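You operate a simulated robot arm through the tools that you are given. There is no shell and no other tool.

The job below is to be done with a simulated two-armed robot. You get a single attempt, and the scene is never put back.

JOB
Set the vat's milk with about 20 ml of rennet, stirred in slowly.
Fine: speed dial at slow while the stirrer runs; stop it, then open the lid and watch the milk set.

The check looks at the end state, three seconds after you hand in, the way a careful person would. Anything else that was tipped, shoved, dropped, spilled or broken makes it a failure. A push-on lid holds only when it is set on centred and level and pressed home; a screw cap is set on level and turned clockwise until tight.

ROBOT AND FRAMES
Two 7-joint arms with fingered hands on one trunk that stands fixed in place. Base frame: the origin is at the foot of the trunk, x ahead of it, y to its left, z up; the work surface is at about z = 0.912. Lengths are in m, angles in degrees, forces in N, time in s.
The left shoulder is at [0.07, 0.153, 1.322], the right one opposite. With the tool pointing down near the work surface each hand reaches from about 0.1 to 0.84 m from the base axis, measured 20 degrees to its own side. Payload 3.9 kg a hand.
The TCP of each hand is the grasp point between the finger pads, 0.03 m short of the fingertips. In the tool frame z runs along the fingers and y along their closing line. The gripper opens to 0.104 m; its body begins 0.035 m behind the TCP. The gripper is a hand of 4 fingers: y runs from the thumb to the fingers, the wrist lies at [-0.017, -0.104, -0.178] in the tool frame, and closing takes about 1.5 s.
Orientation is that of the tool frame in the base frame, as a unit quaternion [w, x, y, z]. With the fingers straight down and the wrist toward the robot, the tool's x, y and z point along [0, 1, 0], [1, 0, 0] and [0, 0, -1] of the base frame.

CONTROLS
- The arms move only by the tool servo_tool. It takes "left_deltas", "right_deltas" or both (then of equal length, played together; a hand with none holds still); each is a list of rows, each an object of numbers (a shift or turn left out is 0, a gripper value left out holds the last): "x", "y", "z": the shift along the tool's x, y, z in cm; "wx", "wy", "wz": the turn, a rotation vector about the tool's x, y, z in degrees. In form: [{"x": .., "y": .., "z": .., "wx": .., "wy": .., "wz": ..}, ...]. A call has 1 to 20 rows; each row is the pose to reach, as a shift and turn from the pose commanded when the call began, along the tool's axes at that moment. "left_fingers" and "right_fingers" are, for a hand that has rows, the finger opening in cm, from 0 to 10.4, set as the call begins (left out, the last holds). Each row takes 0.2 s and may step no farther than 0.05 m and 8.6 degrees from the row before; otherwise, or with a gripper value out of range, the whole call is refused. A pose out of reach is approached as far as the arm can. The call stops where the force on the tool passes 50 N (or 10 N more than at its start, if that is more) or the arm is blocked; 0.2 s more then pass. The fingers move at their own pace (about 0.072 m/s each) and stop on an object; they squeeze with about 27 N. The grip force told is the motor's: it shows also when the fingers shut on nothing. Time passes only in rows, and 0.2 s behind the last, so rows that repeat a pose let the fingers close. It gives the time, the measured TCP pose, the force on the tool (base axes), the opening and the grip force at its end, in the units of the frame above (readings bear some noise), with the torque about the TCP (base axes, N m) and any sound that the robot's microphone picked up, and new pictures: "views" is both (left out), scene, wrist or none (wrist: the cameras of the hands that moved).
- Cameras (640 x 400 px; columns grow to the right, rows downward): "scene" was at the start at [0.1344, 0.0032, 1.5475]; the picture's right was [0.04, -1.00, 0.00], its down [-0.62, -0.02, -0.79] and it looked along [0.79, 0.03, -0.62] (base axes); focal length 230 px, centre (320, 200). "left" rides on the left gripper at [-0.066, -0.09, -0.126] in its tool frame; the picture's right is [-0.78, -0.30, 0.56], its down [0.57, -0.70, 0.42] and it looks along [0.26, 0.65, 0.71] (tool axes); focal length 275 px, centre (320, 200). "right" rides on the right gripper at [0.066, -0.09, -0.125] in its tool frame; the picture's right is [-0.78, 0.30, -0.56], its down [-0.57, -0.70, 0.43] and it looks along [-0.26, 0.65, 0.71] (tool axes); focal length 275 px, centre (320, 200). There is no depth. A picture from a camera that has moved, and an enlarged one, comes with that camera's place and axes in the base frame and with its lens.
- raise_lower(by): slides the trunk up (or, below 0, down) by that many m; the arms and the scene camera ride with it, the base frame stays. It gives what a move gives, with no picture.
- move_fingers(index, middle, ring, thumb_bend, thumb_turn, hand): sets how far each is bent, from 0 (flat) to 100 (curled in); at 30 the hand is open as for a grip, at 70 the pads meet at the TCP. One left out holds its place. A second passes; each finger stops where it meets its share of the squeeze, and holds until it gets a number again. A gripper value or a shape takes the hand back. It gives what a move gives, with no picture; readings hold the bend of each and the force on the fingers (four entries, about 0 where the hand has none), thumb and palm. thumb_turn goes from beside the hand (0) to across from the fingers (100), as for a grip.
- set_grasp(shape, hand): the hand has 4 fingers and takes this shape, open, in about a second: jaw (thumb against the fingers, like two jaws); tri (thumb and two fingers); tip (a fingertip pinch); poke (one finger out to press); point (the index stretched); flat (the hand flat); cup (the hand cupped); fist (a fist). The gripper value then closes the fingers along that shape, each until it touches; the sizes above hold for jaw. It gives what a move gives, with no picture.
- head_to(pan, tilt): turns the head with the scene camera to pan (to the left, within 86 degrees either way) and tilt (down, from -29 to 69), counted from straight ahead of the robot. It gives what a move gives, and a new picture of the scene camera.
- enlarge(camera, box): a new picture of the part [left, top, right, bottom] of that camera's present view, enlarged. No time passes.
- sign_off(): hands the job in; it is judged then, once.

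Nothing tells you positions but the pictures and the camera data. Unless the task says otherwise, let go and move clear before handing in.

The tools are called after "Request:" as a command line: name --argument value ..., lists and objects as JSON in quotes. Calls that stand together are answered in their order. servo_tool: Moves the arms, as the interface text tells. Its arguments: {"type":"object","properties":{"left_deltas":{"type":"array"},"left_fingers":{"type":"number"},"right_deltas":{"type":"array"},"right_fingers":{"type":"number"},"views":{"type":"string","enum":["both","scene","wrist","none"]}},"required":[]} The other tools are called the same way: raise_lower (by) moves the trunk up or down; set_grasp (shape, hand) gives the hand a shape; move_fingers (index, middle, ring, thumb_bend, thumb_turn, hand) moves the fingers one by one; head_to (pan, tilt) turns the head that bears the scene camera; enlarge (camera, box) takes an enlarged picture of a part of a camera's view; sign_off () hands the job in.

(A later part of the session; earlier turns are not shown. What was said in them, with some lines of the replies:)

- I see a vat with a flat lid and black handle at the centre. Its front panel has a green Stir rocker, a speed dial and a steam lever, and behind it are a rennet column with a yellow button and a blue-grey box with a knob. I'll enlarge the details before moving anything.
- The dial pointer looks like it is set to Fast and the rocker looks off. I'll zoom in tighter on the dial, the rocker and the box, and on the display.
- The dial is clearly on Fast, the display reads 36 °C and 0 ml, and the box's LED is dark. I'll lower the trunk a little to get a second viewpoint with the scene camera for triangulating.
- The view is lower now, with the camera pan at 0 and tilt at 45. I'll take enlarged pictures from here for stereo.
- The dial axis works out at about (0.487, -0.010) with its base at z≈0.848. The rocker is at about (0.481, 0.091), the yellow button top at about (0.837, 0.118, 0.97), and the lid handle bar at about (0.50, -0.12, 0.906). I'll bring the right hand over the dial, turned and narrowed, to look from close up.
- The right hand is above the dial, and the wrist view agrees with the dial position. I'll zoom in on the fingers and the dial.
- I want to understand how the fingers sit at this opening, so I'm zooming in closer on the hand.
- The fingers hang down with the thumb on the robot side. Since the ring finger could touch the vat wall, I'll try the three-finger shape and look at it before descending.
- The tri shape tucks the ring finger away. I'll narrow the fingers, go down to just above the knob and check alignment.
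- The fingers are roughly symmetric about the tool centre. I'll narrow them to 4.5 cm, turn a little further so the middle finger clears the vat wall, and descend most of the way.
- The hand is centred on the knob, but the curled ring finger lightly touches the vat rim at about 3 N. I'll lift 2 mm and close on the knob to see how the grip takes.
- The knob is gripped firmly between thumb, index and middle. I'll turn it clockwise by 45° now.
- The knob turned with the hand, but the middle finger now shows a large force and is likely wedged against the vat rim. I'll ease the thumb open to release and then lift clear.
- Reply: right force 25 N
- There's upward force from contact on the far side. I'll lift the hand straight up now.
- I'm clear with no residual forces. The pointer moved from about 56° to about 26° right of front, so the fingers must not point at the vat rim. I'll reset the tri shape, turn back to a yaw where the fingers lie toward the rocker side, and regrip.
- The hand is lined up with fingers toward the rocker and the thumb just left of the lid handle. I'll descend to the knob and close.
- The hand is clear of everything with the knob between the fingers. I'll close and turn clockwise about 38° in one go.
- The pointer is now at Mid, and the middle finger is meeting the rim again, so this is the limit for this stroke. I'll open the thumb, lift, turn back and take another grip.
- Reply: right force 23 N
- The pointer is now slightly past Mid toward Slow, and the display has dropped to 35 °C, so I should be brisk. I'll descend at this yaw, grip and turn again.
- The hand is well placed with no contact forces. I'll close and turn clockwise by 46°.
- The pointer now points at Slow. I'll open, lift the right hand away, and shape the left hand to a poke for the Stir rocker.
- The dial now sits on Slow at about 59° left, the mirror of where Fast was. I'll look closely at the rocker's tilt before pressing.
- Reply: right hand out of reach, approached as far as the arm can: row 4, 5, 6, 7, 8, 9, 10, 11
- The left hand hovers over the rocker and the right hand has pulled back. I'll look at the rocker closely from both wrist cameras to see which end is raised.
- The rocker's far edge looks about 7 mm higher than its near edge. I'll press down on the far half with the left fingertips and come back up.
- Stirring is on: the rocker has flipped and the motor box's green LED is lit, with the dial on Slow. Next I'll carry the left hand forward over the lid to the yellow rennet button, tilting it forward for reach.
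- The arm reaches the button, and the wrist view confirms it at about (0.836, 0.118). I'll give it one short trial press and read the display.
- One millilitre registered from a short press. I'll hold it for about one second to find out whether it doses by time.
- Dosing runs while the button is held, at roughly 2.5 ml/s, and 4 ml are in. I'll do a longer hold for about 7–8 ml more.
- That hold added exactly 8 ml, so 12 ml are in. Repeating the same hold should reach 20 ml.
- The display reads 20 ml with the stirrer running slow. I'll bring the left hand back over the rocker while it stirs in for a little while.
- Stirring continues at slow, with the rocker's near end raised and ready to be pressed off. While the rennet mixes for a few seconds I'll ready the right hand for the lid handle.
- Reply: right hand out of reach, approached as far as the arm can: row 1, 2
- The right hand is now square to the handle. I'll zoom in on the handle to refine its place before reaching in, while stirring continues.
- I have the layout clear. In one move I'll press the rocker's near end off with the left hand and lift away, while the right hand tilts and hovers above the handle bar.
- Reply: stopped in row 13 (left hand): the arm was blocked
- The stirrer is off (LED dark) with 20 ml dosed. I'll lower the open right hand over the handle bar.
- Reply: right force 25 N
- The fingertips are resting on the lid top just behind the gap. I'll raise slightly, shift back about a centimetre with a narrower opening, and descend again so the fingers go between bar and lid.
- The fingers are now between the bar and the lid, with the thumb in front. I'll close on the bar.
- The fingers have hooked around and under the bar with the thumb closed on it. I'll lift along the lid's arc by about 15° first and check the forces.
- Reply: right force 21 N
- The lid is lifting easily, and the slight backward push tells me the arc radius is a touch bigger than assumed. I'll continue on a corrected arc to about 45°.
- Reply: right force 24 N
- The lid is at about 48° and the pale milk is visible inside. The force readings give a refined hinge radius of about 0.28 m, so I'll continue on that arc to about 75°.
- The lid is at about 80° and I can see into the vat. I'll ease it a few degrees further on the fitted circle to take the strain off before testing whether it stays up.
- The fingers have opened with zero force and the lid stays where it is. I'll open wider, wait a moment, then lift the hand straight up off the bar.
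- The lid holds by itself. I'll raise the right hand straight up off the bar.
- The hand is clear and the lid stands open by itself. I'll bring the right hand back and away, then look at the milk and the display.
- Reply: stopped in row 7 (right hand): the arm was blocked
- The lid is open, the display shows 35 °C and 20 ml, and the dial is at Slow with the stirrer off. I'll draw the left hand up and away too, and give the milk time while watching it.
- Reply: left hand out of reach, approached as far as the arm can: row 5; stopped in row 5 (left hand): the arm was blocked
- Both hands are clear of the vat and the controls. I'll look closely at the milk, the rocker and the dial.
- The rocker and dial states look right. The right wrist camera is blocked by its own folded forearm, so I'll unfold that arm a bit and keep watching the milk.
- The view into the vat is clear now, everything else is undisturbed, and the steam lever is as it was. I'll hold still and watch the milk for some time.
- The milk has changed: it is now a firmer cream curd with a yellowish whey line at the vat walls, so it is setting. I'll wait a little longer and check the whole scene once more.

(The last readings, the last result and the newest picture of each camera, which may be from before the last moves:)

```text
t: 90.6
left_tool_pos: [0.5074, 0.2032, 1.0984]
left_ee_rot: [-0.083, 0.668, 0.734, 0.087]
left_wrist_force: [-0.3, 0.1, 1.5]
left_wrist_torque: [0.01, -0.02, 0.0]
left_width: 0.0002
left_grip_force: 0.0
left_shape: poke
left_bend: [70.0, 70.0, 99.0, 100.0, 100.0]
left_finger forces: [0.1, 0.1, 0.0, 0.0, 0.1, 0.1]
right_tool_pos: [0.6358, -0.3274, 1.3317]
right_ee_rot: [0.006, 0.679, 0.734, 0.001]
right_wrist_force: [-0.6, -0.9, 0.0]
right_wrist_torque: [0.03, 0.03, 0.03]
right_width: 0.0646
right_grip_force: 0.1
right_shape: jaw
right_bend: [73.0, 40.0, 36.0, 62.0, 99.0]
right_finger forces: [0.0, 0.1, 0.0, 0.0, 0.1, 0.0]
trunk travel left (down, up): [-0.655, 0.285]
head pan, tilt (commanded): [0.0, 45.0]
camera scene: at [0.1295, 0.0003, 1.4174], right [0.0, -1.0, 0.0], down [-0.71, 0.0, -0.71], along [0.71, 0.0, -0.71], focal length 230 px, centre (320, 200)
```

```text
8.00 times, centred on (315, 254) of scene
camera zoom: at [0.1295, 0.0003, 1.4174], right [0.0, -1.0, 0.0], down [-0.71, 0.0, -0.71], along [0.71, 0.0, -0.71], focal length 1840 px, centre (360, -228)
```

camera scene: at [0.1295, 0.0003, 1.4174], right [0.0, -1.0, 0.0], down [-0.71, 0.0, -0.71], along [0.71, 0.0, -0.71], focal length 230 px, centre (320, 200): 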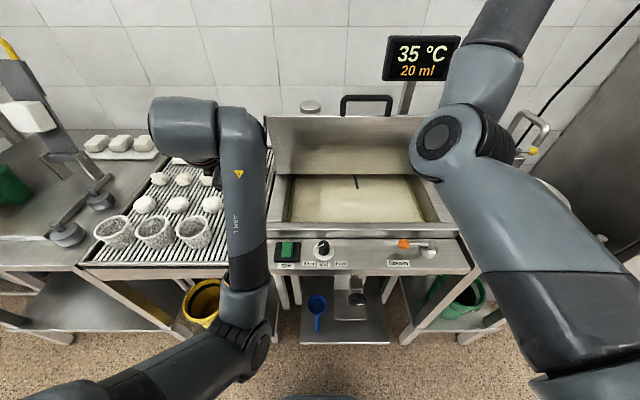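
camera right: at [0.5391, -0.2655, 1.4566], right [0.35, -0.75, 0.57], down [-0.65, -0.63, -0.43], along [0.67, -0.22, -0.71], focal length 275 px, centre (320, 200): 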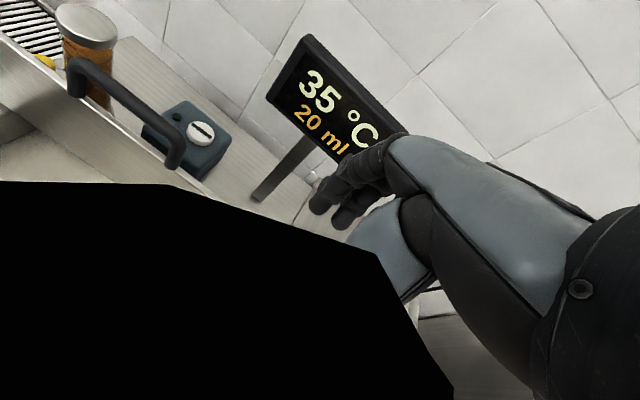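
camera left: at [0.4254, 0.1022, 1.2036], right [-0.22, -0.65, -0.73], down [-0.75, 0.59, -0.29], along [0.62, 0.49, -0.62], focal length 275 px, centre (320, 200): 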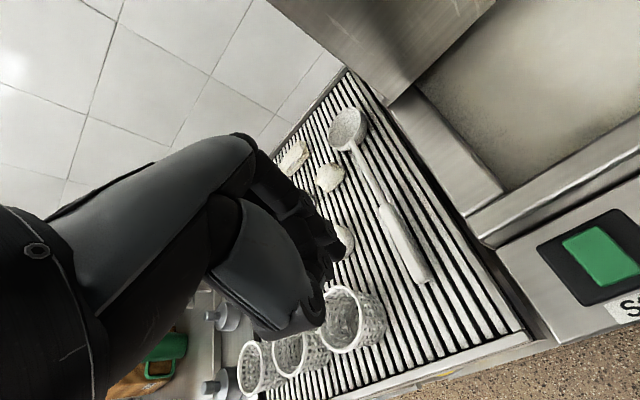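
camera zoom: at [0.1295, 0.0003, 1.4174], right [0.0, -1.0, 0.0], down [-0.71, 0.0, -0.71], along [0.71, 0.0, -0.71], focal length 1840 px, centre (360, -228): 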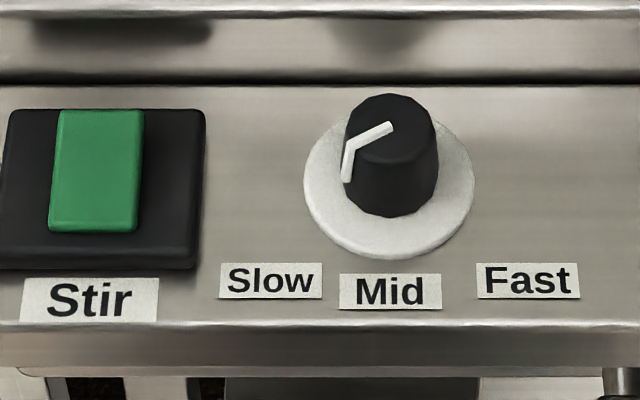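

The milk has set into curd with whey at the edges. The stirrer is off, the dial is on Slow, 20 ml are dosed at 35 °C, the lid stands open by itself and both hands are clear. I'm handing the job in.

Request:
sign_off

```text
The job is handed in.
```

The milk has set: it is now cream-coloured curd with a thin line of whey along the vat walls. The job is handed in, and I haven't seen the check's result.

- **Rennet:** the display reads 20 ml, dosed while the stirrer ran. The milk went from 36 to 35 °C early on and stayed there.
- **Stirring:** I turned the dial from Fast to Slow before starting the stirrer and left it there. I stopped the stirrer about 8 seconds after the last dose, and its light is off.
- **Lid:** I opened it after stopping the stirrer. It stands about 84° open without support.
- **Hard contacts:** while I turned the dial, the right middle finger was pressed against something, probably the vat rim. The finger sensor read up to 90 N. Later the fingertips rested on the closed lid at about 25 N before I regripped the handle. I saw no marks or movement from either.
- **Surroundings:** the steam lever is where it was, and I saw nothing tipped or spilled. In the last picture the left arm hides part of the draining rack. The part in view a few seconds earlier looked undisturbed.

Both hands are empty and clear of the vat.
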